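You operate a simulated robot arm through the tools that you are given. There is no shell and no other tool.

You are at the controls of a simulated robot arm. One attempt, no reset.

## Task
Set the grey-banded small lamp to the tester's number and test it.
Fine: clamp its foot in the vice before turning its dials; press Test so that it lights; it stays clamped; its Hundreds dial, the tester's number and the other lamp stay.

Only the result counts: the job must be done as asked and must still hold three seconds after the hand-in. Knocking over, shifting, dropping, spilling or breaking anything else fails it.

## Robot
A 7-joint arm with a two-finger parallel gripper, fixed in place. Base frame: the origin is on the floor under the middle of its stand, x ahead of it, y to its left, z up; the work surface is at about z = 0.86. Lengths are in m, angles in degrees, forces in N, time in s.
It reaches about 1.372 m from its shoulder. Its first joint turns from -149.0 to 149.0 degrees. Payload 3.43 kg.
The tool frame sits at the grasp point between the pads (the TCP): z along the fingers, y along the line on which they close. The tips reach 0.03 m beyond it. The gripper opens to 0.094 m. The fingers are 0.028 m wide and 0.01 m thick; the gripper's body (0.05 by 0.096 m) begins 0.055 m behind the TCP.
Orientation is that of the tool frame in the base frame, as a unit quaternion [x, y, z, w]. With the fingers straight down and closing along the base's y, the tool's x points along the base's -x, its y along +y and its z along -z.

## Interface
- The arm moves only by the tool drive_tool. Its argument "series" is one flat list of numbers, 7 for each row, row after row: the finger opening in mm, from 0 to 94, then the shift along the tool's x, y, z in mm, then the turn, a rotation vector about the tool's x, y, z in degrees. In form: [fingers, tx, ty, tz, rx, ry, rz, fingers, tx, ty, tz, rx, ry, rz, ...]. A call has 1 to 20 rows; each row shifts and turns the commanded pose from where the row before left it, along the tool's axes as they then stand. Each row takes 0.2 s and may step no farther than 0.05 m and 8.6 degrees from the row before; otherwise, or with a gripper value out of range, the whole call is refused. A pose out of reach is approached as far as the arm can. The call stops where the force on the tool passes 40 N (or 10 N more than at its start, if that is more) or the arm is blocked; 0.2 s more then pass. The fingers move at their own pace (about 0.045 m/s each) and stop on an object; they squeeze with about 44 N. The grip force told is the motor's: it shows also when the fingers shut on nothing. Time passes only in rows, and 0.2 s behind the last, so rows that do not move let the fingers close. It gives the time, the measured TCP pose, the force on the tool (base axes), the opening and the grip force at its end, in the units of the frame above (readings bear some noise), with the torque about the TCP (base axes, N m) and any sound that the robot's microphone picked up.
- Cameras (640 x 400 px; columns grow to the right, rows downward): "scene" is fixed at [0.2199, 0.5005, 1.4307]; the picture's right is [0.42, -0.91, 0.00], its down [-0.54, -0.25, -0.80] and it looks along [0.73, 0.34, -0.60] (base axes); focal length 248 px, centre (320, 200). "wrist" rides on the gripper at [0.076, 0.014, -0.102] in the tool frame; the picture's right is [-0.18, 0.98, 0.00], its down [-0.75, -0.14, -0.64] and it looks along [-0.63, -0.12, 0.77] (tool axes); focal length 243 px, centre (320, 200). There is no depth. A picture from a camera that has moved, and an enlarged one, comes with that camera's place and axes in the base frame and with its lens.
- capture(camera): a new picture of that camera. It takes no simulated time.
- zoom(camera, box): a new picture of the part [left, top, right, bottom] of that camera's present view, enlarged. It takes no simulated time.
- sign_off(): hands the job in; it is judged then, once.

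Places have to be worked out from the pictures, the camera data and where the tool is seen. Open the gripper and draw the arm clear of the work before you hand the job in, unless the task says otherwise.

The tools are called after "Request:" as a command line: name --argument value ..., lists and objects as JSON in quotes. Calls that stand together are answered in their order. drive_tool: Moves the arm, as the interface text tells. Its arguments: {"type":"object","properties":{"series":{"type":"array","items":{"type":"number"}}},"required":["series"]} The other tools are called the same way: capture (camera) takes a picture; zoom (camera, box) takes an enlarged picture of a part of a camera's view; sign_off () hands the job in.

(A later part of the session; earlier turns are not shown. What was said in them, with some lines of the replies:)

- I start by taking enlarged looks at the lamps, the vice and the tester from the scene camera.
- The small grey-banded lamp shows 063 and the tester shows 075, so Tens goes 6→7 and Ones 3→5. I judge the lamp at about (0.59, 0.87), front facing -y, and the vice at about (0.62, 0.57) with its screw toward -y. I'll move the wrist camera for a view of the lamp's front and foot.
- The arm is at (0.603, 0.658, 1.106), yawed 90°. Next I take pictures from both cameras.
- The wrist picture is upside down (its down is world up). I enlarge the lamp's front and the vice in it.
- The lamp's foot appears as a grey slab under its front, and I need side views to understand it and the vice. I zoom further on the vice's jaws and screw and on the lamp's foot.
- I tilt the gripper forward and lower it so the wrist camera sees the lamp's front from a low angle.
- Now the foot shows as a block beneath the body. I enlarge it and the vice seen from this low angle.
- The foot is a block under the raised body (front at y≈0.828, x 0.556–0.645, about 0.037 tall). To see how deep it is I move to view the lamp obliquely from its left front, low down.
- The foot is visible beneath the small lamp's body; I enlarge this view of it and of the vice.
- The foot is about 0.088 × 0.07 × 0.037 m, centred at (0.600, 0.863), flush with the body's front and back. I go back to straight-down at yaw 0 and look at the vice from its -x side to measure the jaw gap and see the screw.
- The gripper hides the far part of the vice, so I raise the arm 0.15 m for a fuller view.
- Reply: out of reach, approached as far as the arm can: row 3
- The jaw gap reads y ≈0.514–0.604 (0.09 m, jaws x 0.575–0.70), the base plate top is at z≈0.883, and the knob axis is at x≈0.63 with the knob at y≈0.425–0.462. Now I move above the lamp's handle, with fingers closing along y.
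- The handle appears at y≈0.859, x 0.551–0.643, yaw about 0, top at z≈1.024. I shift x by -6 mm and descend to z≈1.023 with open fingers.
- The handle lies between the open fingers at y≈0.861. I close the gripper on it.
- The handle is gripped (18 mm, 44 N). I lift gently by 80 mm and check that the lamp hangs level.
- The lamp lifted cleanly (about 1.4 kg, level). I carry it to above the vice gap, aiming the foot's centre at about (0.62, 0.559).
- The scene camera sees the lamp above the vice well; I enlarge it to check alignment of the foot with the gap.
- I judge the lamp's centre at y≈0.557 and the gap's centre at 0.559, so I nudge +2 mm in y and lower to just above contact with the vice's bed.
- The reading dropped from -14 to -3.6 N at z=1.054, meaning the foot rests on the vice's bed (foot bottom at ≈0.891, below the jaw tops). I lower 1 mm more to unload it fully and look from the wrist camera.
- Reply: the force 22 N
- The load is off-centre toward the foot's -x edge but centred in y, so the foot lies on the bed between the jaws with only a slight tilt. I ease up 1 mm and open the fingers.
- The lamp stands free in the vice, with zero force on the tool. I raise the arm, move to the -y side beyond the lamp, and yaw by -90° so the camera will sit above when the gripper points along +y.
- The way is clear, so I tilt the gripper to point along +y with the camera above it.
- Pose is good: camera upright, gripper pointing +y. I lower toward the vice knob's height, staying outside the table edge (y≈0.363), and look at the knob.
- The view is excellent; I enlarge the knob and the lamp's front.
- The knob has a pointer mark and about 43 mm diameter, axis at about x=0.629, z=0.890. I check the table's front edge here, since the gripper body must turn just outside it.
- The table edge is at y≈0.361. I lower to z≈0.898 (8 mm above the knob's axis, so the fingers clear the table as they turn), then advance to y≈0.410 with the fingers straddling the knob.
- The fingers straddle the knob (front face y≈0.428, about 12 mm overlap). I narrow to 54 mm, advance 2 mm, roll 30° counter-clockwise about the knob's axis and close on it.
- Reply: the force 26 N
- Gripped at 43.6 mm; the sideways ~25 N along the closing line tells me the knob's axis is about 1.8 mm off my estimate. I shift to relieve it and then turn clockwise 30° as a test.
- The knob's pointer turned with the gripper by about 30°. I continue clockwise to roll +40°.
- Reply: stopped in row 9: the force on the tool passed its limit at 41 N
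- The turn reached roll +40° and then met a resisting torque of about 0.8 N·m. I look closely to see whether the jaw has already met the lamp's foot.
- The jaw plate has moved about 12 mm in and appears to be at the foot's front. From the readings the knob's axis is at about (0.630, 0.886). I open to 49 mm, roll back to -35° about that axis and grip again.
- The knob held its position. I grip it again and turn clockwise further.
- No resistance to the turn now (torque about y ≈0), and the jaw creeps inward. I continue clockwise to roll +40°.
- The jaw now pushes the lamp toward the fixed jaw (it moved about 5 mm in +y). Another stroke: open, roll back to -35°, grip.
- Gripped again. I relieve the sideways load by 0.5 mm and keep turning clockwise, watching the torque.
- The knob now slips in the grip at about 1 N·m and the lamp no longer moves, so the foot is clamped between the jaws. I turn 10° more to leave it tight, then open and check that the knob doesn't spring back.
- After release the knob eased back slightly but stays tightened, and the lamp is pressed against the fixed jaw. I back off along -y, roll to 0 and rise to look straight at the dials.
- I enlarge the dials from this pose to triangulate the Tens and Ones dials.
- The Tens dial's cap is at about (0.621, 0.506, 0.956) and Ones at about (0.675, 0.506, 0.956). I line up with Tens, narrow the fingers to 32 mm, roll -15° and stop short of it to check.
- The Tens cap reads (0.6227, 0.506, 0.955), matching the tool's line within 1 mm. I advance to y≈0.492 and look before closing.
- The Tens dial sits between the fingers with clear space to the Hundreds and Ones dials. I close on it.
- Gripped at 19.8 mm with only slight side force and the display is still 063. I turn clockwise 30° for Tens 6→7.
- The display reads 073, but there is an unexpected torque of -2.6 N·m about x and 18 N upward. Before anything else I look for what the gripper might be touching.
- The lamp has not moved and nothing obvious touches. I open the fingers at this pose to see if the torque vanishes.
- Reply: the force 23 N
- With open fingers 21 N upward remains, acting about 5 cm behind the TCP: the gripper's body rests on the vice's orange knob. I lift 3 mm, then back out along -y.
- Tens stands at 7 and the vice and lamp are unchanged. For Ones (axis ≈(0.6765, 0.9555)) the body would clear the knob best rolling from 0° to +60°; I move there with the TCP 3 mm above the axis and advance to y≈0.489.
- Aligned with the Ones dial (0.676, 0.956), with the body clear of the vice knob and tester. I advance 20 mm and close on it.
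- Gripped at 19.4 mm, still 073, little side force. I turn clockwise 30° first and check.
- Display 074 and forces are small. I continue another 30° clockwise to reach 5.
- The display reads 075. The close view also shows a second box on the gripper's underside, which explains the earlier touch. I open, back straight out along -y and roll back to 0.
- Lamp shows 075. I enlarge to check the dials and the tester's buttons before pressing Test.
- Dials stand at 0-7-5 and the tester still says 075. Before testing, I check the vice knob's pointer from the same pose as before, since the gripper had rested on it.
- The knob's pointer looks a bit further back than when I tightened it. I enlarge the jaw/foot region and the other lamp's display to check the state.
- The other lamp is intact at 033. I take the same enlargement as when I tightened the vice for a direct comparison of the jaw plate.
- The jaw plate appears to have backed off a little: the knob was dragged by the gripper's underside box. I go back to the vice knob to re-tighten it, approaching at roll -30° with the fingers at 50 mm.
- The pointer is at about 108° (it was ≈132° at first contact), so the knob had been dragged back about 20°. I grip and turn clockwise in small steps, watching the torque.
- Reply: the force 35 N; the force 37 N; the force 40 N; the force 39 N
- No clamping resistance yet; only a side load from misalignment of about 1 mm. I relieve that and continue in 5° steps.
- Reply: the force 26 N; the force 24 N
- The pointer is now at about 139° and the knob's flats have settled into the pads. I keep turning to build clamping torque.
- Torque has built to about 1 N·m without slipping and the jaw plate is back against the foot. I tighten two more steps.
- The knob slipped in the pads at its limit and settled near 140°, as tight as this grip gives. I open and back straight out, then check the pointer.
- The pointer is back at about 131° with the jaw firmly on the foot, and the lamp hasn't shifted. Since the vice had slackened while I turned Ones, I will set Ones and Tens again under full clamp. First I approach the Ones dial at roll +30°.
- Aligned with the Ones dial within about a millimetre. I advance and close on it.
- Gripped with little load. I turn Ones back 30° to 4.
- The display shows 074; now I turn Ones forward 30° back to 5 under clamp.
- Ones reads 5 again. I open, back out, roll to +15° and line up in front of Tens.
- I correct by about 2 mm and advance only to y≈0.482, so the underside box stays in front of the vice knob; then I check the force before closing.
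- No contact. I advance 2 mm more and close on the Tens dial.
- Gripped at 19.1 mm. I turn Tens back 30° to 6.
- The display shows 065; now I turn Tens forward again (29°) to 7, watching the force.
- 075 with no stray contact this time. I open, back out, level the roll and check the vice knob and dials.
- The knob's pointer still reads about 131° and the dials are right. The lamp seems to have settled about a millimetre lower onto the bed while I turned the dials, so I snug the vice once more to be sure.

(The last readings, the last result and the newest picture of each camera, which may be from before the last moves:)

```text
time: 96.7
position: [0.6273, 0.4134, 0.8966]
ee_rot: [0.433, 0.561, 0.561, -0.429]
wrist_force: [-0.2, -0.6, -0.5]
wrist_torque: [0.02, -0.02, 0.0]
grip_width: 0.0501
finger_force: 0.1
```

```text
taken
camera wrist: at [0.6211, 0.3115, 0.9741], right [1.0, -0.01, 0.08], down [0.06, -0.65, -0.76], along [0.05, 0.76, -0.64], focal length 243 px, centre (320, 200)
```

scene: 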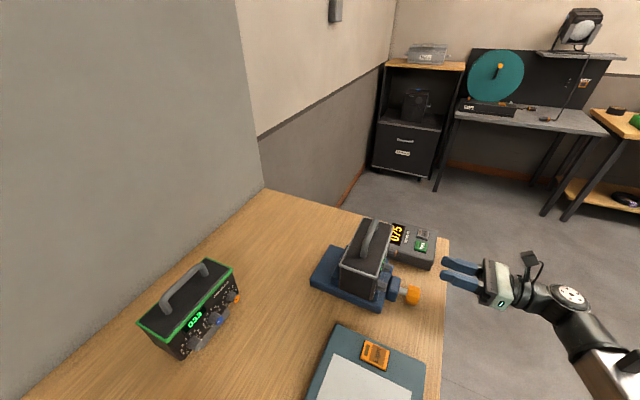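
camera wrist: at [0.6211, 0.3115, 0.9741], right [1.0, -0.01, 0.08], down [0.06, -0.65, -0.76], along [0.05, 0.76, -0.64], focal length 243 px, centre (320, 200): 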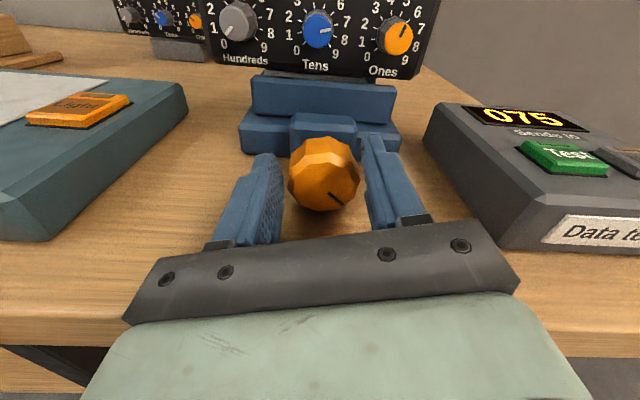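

The knob is about 1.5 mm right of the fingers' middle. I shift, roll to -24° so the pads meet its flats, close and turn clockwise.

Request:
drive_tool --series '[50, -0.03, 0.4, 0, 0, 0, -4.5, 50, -0.03, -0.86, 0, 0, 0, -4.5, 35, 0, 0, 0, 0, 0, 0, 30, 0, 0, 0, 0, 0, 0, 30, 0, 0, 0, 0, 0, 0]'

Request:
capture --camera "wrist"

```text
time: 97.9
position: [0.625, 0.414, 0.8958]
ee_rot: [0.388, 0.593, 0.592, -0.383]
wrist_force: [-11.0, -0.3, -8.2]
wrist_torque: [-0.16, 0.16, 0.76]
grip_width: 0.0436
finger_force: 44.5
```

```text
taken
camera wrist: at [0.6079, 0.3114, 0.9716], right [0.97, 0.0, 0.23], down [0.18, -0.65, -0.74], along [0.15, 0.76, -0.63], focal length 243 px, centre (320, 200)
```

wrist: 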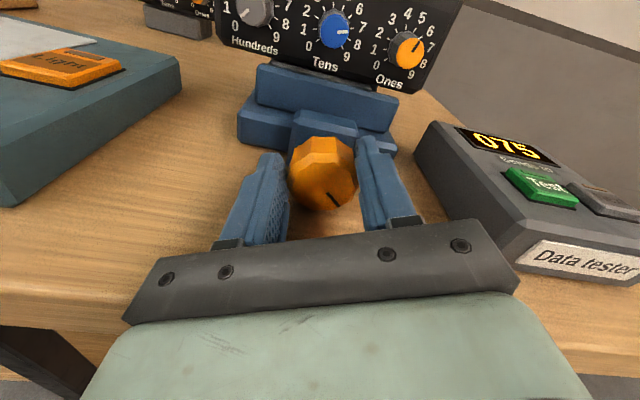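

Gripped. I turn clockwise in steps and read the torque.

Request:
drive_tool --series '[30, -0.04, 0.5, 0, 0, 0, 5, 30, -0.04, 0.96, 0, 0, 0, 5]'

Request:
drive_tool --series '[30, -0.04, 0.96, 0, 0, 0, 5, 30, -0.04, 0.96, 0, 0, 0, 5]'

Request:
drive_tool --series '[30, -0.04, 0.96, 0, 0, 0, 5, 30, -0.04, 0.96, 0, 0, 0, 5]'

Request:
capture --camera "wrist"

Request:
zoom --camera "scene" --box '[345, 240, 425, 320]'

```text
time: 98.5
position: [0.6272, 0.413, 0.8961]
ee_rot: [0.437, 0.558, 0.557, -0.433]
wrist_force: [-12.4, -0.9, -8.7]
wrist_torque: [-0.63, 0.01, 0.92]
grip_width: 0.0437
finger_force: 44.8
```

```text
time: 99.1
position: [0.6298, 0.4132, 0.8961]
ee_rot: [0.485, 0.517, 0.517, -0.48]
wrist_force: [-14.3, -4.6, -11.7]
wrist_torque: [-0.64, -0.71, 0.68]
grip_width: 0.0435
finger_force: 45.3
```

```text
time: 99.7
position: [0.6294, 0.4136, 0.8977]
ee_rot: [0.527, 0.473, 0.474, -0.524]
wrist_force: [-13.7, 1.1, -2.0]
wrist_torque: [-0.07, -0.15, 0.8]
grip_width: 0.0424
finger_force: 45.6
```

```text
taken
camera wrist: at [0.6536, 0.3114, 0.9719], right [0.96, -0.01, -0.29], down [-0.22, -0.64, -0.73], along [-0.18, 0.77, -0.62], focal length 243 px, centre (320, 200)
```

wrist: 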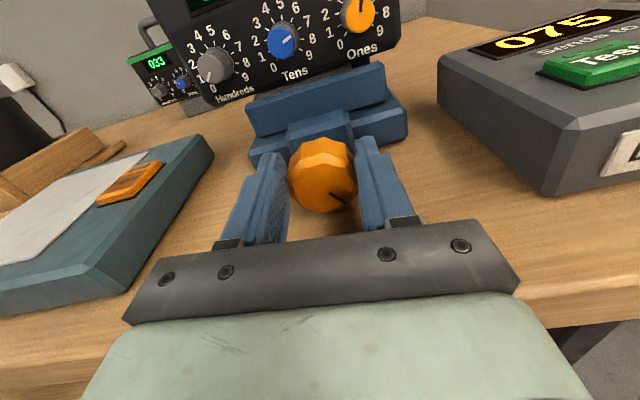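

```text
5.00 times, centred on (385, 280) of scene
camera zoom: at [0.2199, 0.5005, 1.4307], right [0.42, -0.91, 0.0], down [-0.54, -0.25, -0.8], along [0.73, 0.34, -0.6], focal length 1240 px, centre (-5, -200)
```

zoom: 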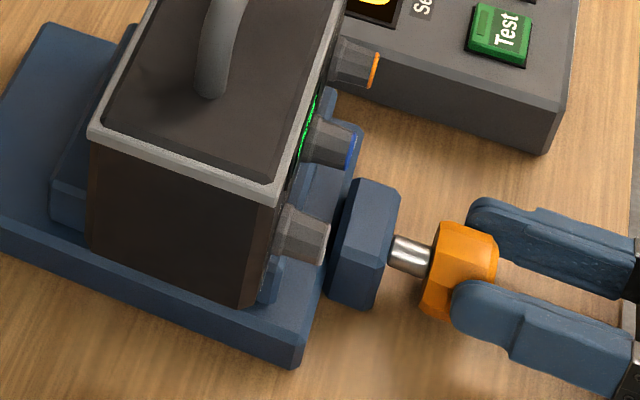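

The pads have now seated on the knob's flats. I turn 15° further to load it, then open and withdraw straight back.

Request:
drive_tool --series '[30, -0.04, 0.96, 0, 0, 0, 5, 30, -0.04, 0.96, 0, 0, 0, 5, 30, -0.04, 0.96, 0, 0, 0, 4]'

Request:
drive_tool --series '[50, 0, 0, 0, 0, 0, 0, 50, 0, 0, 0, 0, 0, 0, 50, 0, 0, 0, 0, 0, 0, 50, 0, 0, -35, 0, 0, 0, 50, 0, 0, -35, 0, 0, 0, 50, 0, 0, 0, 0, 0, -7, 50, 0, 0, 0, 0, 0, -7, 50, 0, 0, 0, 0, 0, -6.5, 50, 30, -6, 0, 0, 0, 0, 50, 30, 0, 0, 0, 0, 0]'

Request:
capture --camera "wrist"

Request:
zoom --camera "wrist" --box '[220, 0, 400, 220]'

```text
time: 100.5
position: [0.6345, 0.4127, 0.897]
ee_rot: [0.581, 0.405, 0.407, -0.577]
wrist_force: [-14.9, 2.9, -0.7]
wrist_torque: [-0.16, -0.86, 0.79]
grip_width: 0.0424
finger_force: 44.9
```

```text
time: 102.7
position: [0.6262, 0.3439, 0.9574]
ee_rot: [0.5, 0.502, 0.503, -0.495]
wrist_force: [-0.2, -0.1, -0.7]
wrist_torque: [-0.03, 0.04, -0.03]
grip_width: 0.0499
finger_force: 0.2
```

```text
taken
camera wrist: at [0.641, 0.242, 1.0334], right [0.98, -0.01, -0.17], down [-0.14, -0.64, -0.75], along [-0.11, 0.77, -0.63], focal length 243 px, centre (320, 200)
```

wrist: 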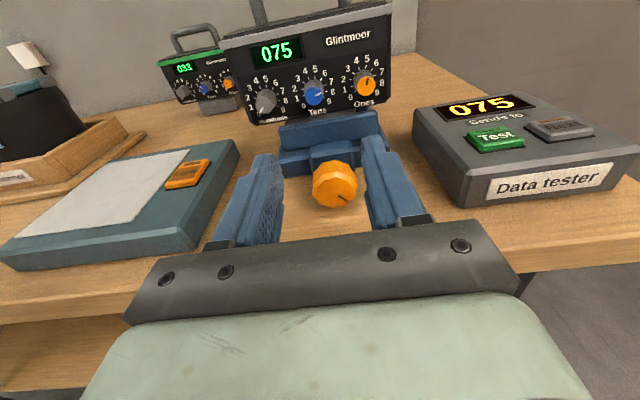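

```text
1.82 times, centred on (310, 110) of wrist
camera zoom: at [0.641, 0.242, 1.0334], right [0.98, -0.01, -0.17], down [-0.14, -0.64, -0.75], along [-0.11, 0.77, -0.63], focal length 441 px, centre (338, 364)
```

zoom: 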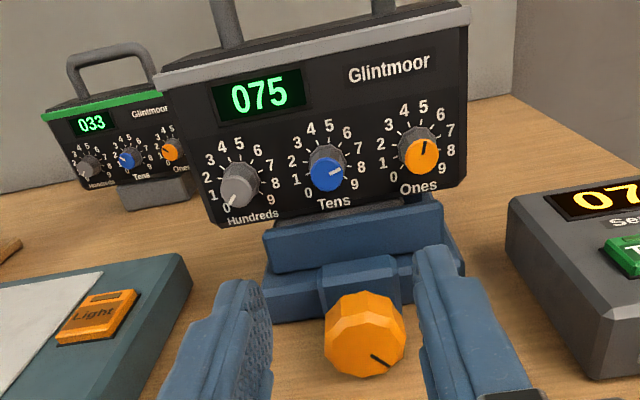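

The clamp holds (pointer steady at 131°) and the lamp reads 075. The Test button is at about (0.777, 0.446, 0.91), with Next 5 cm further in x. I close the fingers, rise, and turn the gripper to point straight down for pressing.

Request:
drive_tool --series '[0, 48, 0, 0, 0, 0, 0, 0, 48, 0, 0, 0, 0, 0, 0, 48, 0, 0, 0, 0, 0, 0, 0, 0, 0, 0, -8.5, 0, 0, 0, 0, 0, 0, -8.5, 0, 0, 0, 0, 0, 0, -8.5, 0, 0, 0, 0, 0, 0, -8.5, 0, 0, 0, 0, 0, 0, -8.5, 0, 0, 0, 0, 0, 0, -8.5, 0, 0, 0, 0, 0, 0, -8.5, 0, 0, 0, 0, 0, 0, -8.5, 0, 0, 0, 0, 0, 0, -8.5, 0, 0, 0, 0, 0, 0, -8.5, 0, 0, 0, 0, 0, 0, -5, 0]'

Request:
capture --camera "scene"

```text
time: 105.7
position: [0.627, 0.3451, 1.1004]
ee_rot: [0.71, 0.704, 0.002, 0.006]
wrist_force: [-0.4, 0.0, -0.5]
wrist_torque: [0.05, -0.03, 0.0]
grip_width: 0.0
finger_force: 32.8
```

```text
taken
```

scene: 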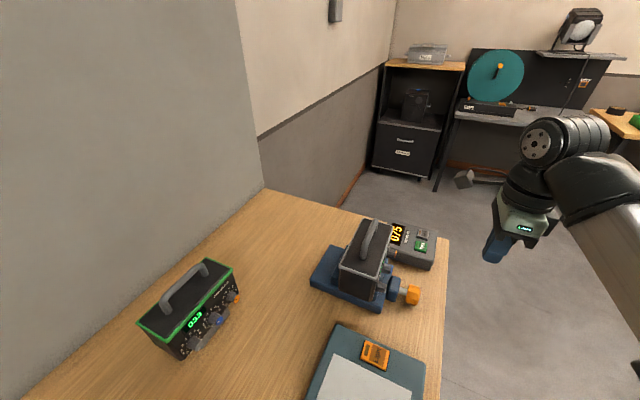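

Clear. I move above the Test button and descend to z≈1.02 (tips at 0.99) for a look.

Request:
drive_tool --series '[0, 25, 37.5, 0, 0, 0, 0, 0, 25, 37.5, 0, 0, 0, 0, 0, 25, 37.5, 0, 0, 0, 0, 0, 26, 37.5, 0, 0, 0, 0, 0, 0, 0, 40, 0, 0, 0, 0, 0, 0, 40, 0, 0, 0, 0, 0, 0, 0, 0, 0, 0]'

Request:
capture --camera "wrist"

Request:
zoom --camera "scene" --box '[340, 170, 470, 300]'

```text
time: 107.3
position: [0.7776, 0.4463, 1.022]
ee_rot: [0.709, 0.705, 0.002, 0.004]
wrist_force: [-0.4, -0.8, -0.3]
wrist_torque: [0.03, 0.01, 0.04]
grip_width: 0.0
finger_force: 33.4
```

```text
taken
camera wrist: at [0.7925, 0.5213, 1.1233], right [0.98, -0.19, 0.01], down [-0.15, -0.75, 0.64], along [-0.11, -0.63, -0.77], focal length 243 px, centre (320, 200)
```

wrist: 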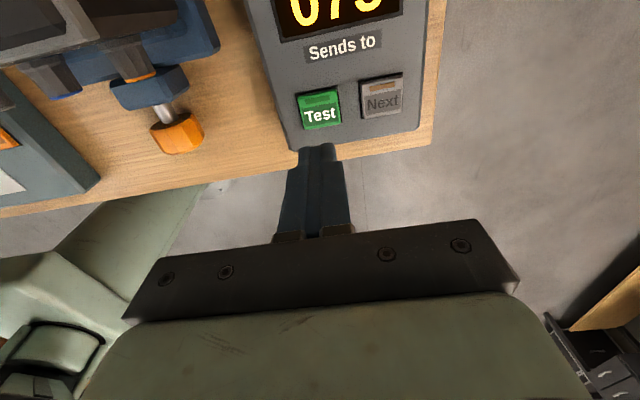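

```text
3.08 times, centred on (405, 235) of scene
camera zoom: at [0.2199, 0.5005, 1.4307], right [0.42, -0.91, 0.0], down [-0.54, -0.25, -0.8], along [0.73, 0.34, -0.6], focal length 763 px, centre (58, 92)
```

zoom: 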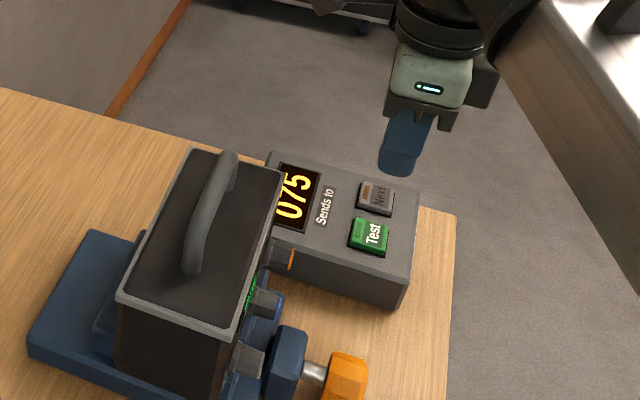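

The Test button centre is at about (0.780, 0.446) in this view. I shift +2 mm in x and descend to just above it (tips at z≈0.921).

Request:
drive_tool --series '[0, 0, 2, 35, 0, 0, 0, 0, 0, 0, 36, 0, 0, 0, 0, 0, 0, 0, 0, 0, 0]'

Request:
capture --camera "wrist"

Request:
zoom --camera "scene" --box '[360, 190, 460, 290]'

```text
time: 108.1
position: [0.7808, 0.4448, 0.9503]
ee_rot: [0.708, 0.706, 0.002, 0.005]
wrist_force: [1.9, -0.4, -0.4]
wrist_torque: [-0.05, 0.02, 0.01]
grip_width: 0.0
finger_force: 33.0
```

```text
taken
camera wrist: at [0.7953, 0.5208, 1.0525], right [0.98, -0.19, 0.01], down [-0.15, -0.75, 0.64], along [-0.11, -0.63, -0.77], focal length 243 px, centre (320, 200)
```

wrist: 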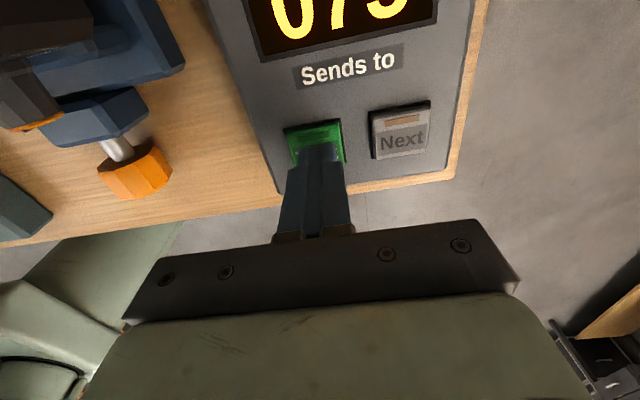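

```text
4.00 times, centred on (410, 240) of scene
camera zoom: at [0.2199, 0.5005, 1.4307], right [0.42, -0.91, 0.0], down [-0.54, -0.25, -0.8], along [0.73, 0.34, -0.6], focal length 992 px, centre (-40, 40)
```

zoom: 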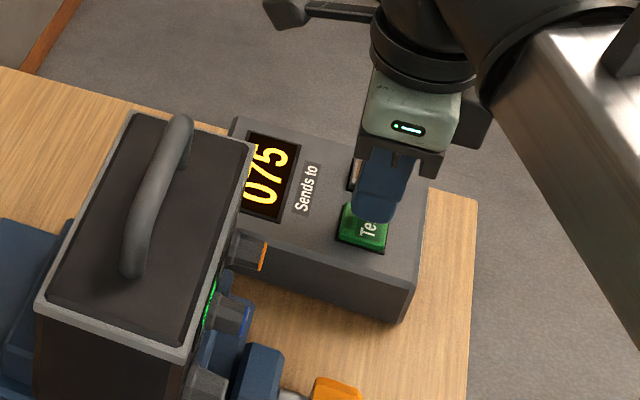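

The tips are over the Test button. I press down in small steps, watching the force.

Request:
drive_tool --series '[0, 0, 0, 5, 0, 0, 0, 0, 0, 0, 3, 0, 0, 0]'

Request:
drive_tool --series '[0, 0, 0, 2, 0, 0, 0, 0, 0, 0, 2, 0, 0, 0]'

Request:
zoom --camera "scene" --box '[330, 190, 470, 310]'

```text
time: 108.7
position: [0.7802, 0.4426, 0.9419]
ee_rot: [0.709, 0.705, 0.002, 0.004]
wrist_force: [0.0, -0.6, -0.5]
wrist_torque: [-0.03, 0.01, -0.01]
grip_width: 0.0002
finger_force: 33.1
```

```text
time: 109.3
position: [0.7798, 0.4436, 0.9395]
ee_rot: [0.709, 0.705, 0.002, 0.005]
wrist_force: [-2.0, -0.4, 4.9]
wrist_torque: [-0.03, 0.05, 0.03]
grip_width: 0.0002
finger_force: 33.4
heard: click
```

```text
3.33 times, centred on (400, 250) of scene
camera zoom: at [0.2199, 0.5005, 1.4307], right [0.42, -0.91, 0.0], down [-0.54, -0.25, -0.8], along [0.73, 0.34, -0.6], focal length 827 px, centre (53, 33)
```

zoom: 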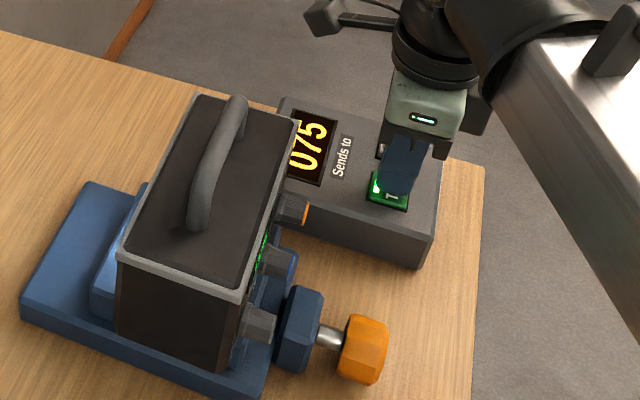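

A click was heard and the Test button's window glows green. I lift off and look at the tester and the lamp.

Request:
drive_tool --series '[0, 0, 0, -10, 0, 0, 0, 0, 0, 0, -40, 0, 0, 0, 0, 0, 0, -40, 0, 0, 0, 0, 0, 0, -40, 0, 0, 0]'

Request:
zoom --camera "scene" --box '[330, 190, 470, 310]'

Request:
capture --camera "wrist"

```text
time: 110.3
position: [0.781, 0.4438, 1.0697]
ee_rot: [0.709, 0.705, 0.003, 0.004]
wrist_force: [-1.2, -0.3, 0.2]
wrist_torque: [0.02, 0.0, 0.01]
grip_width: 0.0002
finger_force: 32.8
```

```text
3.33 times, centred on (400, 250) of scene
camera zoom: at [0.2199, 0.5005, 1.4307], right [0.42, -0.91, 0.0], down [-0.54, -0.25, -0.8], along [0.73, 0.34, -0.6], focal length 827 px, centre (53, 33)
```

zoom: 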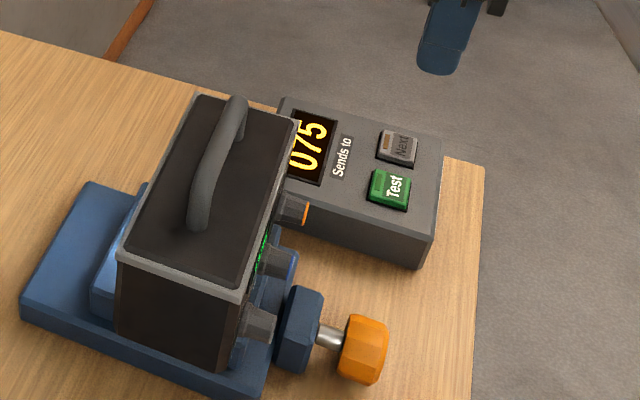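

```text
taken
camera wrist: at [0.7948, 0.5208, 1.1717], right [0.98, -0.19, 0.01], down [-0.15, -0.75, 0.64], along [-0.11, -0.63, -0.77], focal length 243 px, centre (320, 200)
```

wrist: 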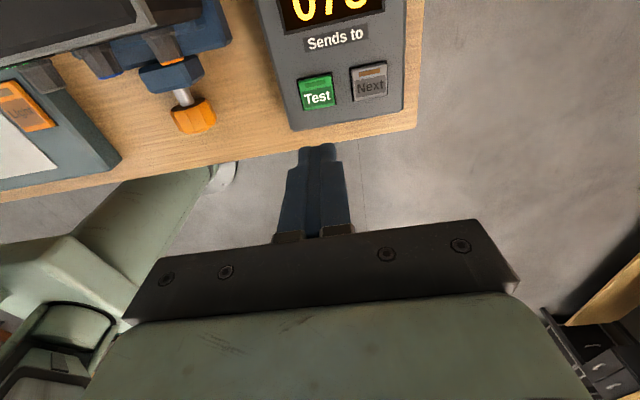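

The Test light was on while pressed and is off again after release; the tester still shows 075. I draw the arm back off the table and turn to view the lamp's front for a final check.

Request:
drive_tool --series '[0, -35, -20, -10, 0, 0, 0, 0, -35, -30, 0, 0, 0, 0, 0, -35, -30, 0, 0, 0, 0, 0, -25, -20, 0, 0, 0, 0, 0, 0, 0, 0, 0, 8.5, 0, 0, 0, 0, 0, 0, 8.5, 0, 0, 0, 0, 0, 0, 8.5, 0, 0, 0, 0, 0, 0, 8.5, 0, 0, 0, 0, 0, 0, 8.5, 0, 0, 0, 0, 0, 0, 8.5, 0, 0, 0, 0, 0, 0, 8.5, 0, 0, 0, 0, 0, 0, 8.5, 0, 0, 0, 0, 0, 0, 8.5, 0, 0, 0, 0, 0, 0, 8.5, 0, 0, 0, 0, 0, 0, 5, 0]'

Request:
capture --camera "wrist"

Request:
capture --camera "scene"

```text
time: 113.5
position: [0.6789, 0.3128, 1.0784]
ee_rot: [0.499, 0.501, 0.503, -0.496]
wrist_force: [-0.4, -0.9, 0.2]
wrist_torque: [0.02, 0.02, 0.01]
grip_width: 0.0
finger_force: 33.3
```

```text
taken
camera wrist: at [0.6922, 0.2122, 1.1548], right [0.98, -0.01, -0.17], down [-0.14, -0.64, -0.75], along [-0.11, 0.77, -0.63], focal length 243 px, centre (320, 200)
```

wrist: 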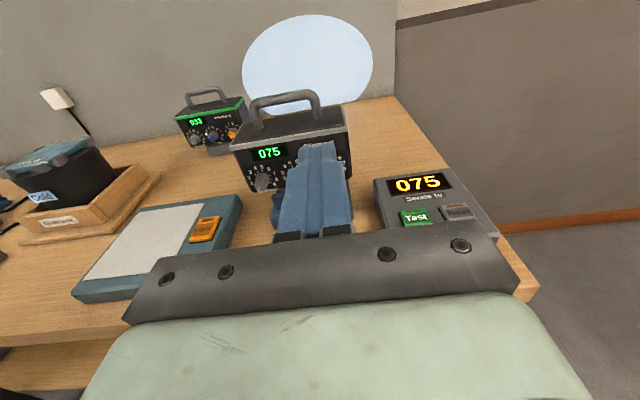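

```text
taken
```

scene: 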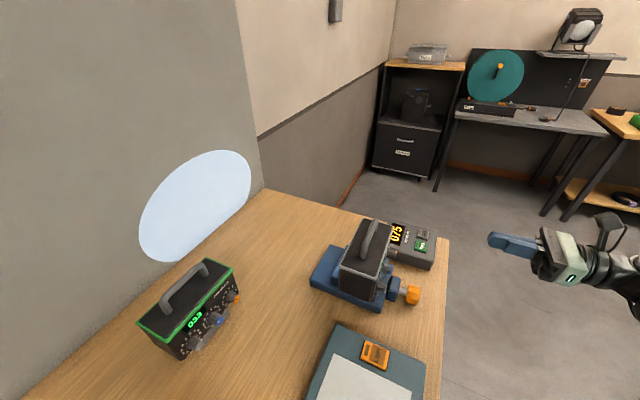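

The lamp is lit: a bright disc shines on the wall behind it. I open the gripper, draw the arm further away, and do a last check of the vice and displays.

Request:
drive_tool --series '[60, 0, 0, -30, 0, 0, 0, 94, 20, 0, -30, 0, 0, 0, 94, 20, 0, -20, 0, 0, 0, 94, 0, 0, 0, 0, 0, 0, 94, 0, 0, 0, 0, 0, 0, 94, 0, 0, 0, 0, 0, 0]'

Request:
capture --camera "wrist"

Request:
zoom --camera "wrist" --box '[180, 40, 440, 240]'

Request:
zoom --camera "scene" --box '[345, 240, 425, 320]'

Request:
capture --camera "scene"

```text
time: 114.9
position: [0.6768, 0.2347, 1.119]
ee_rot: [0.5, 0.502, 0.503, -0.495]
wrist_force: [-0.5, -0.3, -0.4]
wrist_torque: [-0.01, 0.02, 0.01]
grip_width: 0.0942
finger_force: 0.0
```

```text
taken
camera wrist: at [0.6906, 0.133, 1.1957], right [0.98, -0.01, -0.18], down [-0.14, -0.64, -0.75], along [-0.11, 0.77, -0.63], focal length 243 px, centre (320, 200)
```

wrist: 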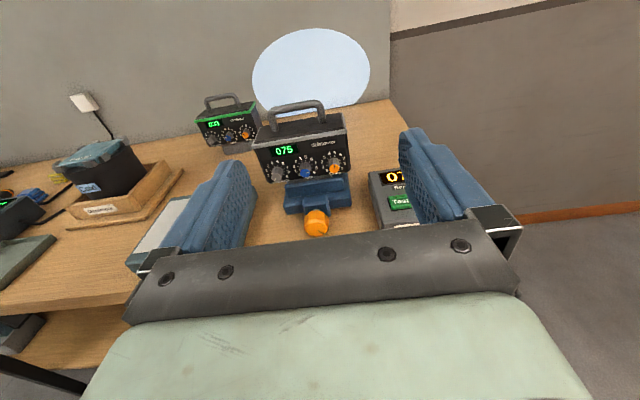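

```text
2.00 times, centred on (310, 140) of wrist
camera zoom: at [0.6906, 0.133, 1.1957], right [0.98, -0.01, -0.18], down [-0.14, -0.64, -0.75], along [-0.11, 0.77, -0.63], focal length 485 px, centre (340, 320)
```

zoom: 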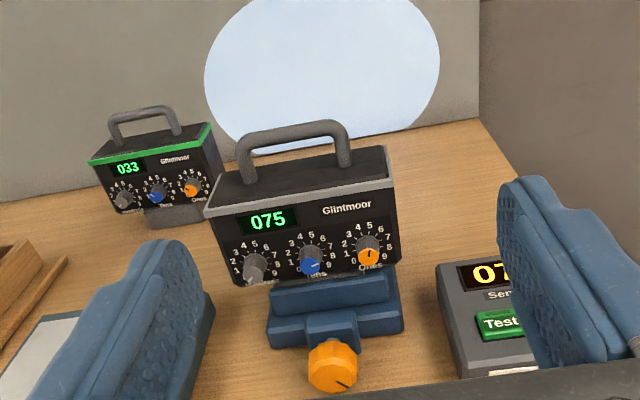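

```text
5.00 times, centred on (385, 280) of scene
camera zoom: at [0.2199, 0.5005, 1.4307], right [0.42, -0.91, 0.0], down [-0.54, -0.25, -0.8], along [0.73, 0.34, -0.6], focal length 1240 px, centre (-5, -200)
```

zoom: 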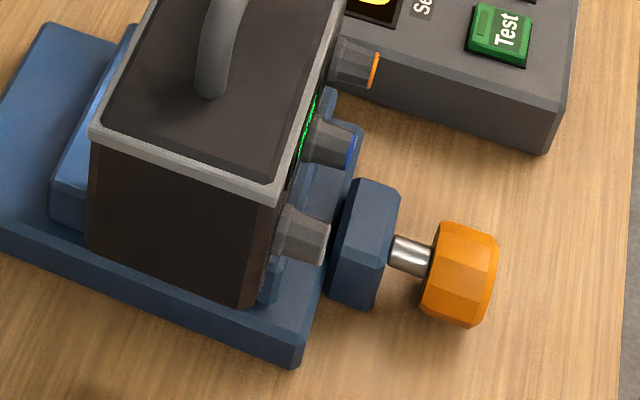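

```text
taken
```

scene: 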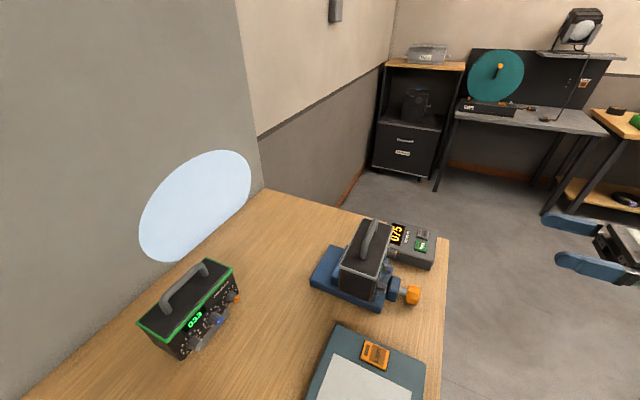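

The lamp reads 075, is lit (the disc on the wall is steady) and is still clamped, with the vice knob where I left it. Its Hundreds dial is at 0, the tester still shows 075, the other lamp shows 033, and the gripper is open and clear. I hand the job in.

Request:
sign_off

```text
The job is handed in.
```

The grey-banded small lamp is clamped in the vice, set to 075 to match the tester, and it lit when I pressed Test. It cast a steady bright disc on the wall, and that was still there when I handed in.

**The clamp slackened partway:** after I first clamped the foot, the underside of the gripper dragged the vice knob back about 20°. This most likely happened during the first Tens turn. The clamp was therefore loose by a few millimetres while I first turned Ones.

I re-tightened the vice and turned Ones and Tens away and back to 075 with the foot firmly held. Then I snugged the vice once more before pressing Test. If any turn with a loose clamp counts against the job, that first Ones turn would.

**Final check before hand-in:**
- **Lamp:** it reads 075, its Hundreds dial is still at 0, and the foot is clamped.
- **Tester:** it still shows 075, and I did not touch Next.
- **Other lamp:** it still shows 033 and was not touched.
- **Arm:** the gripper is open and drawn clear of the table.
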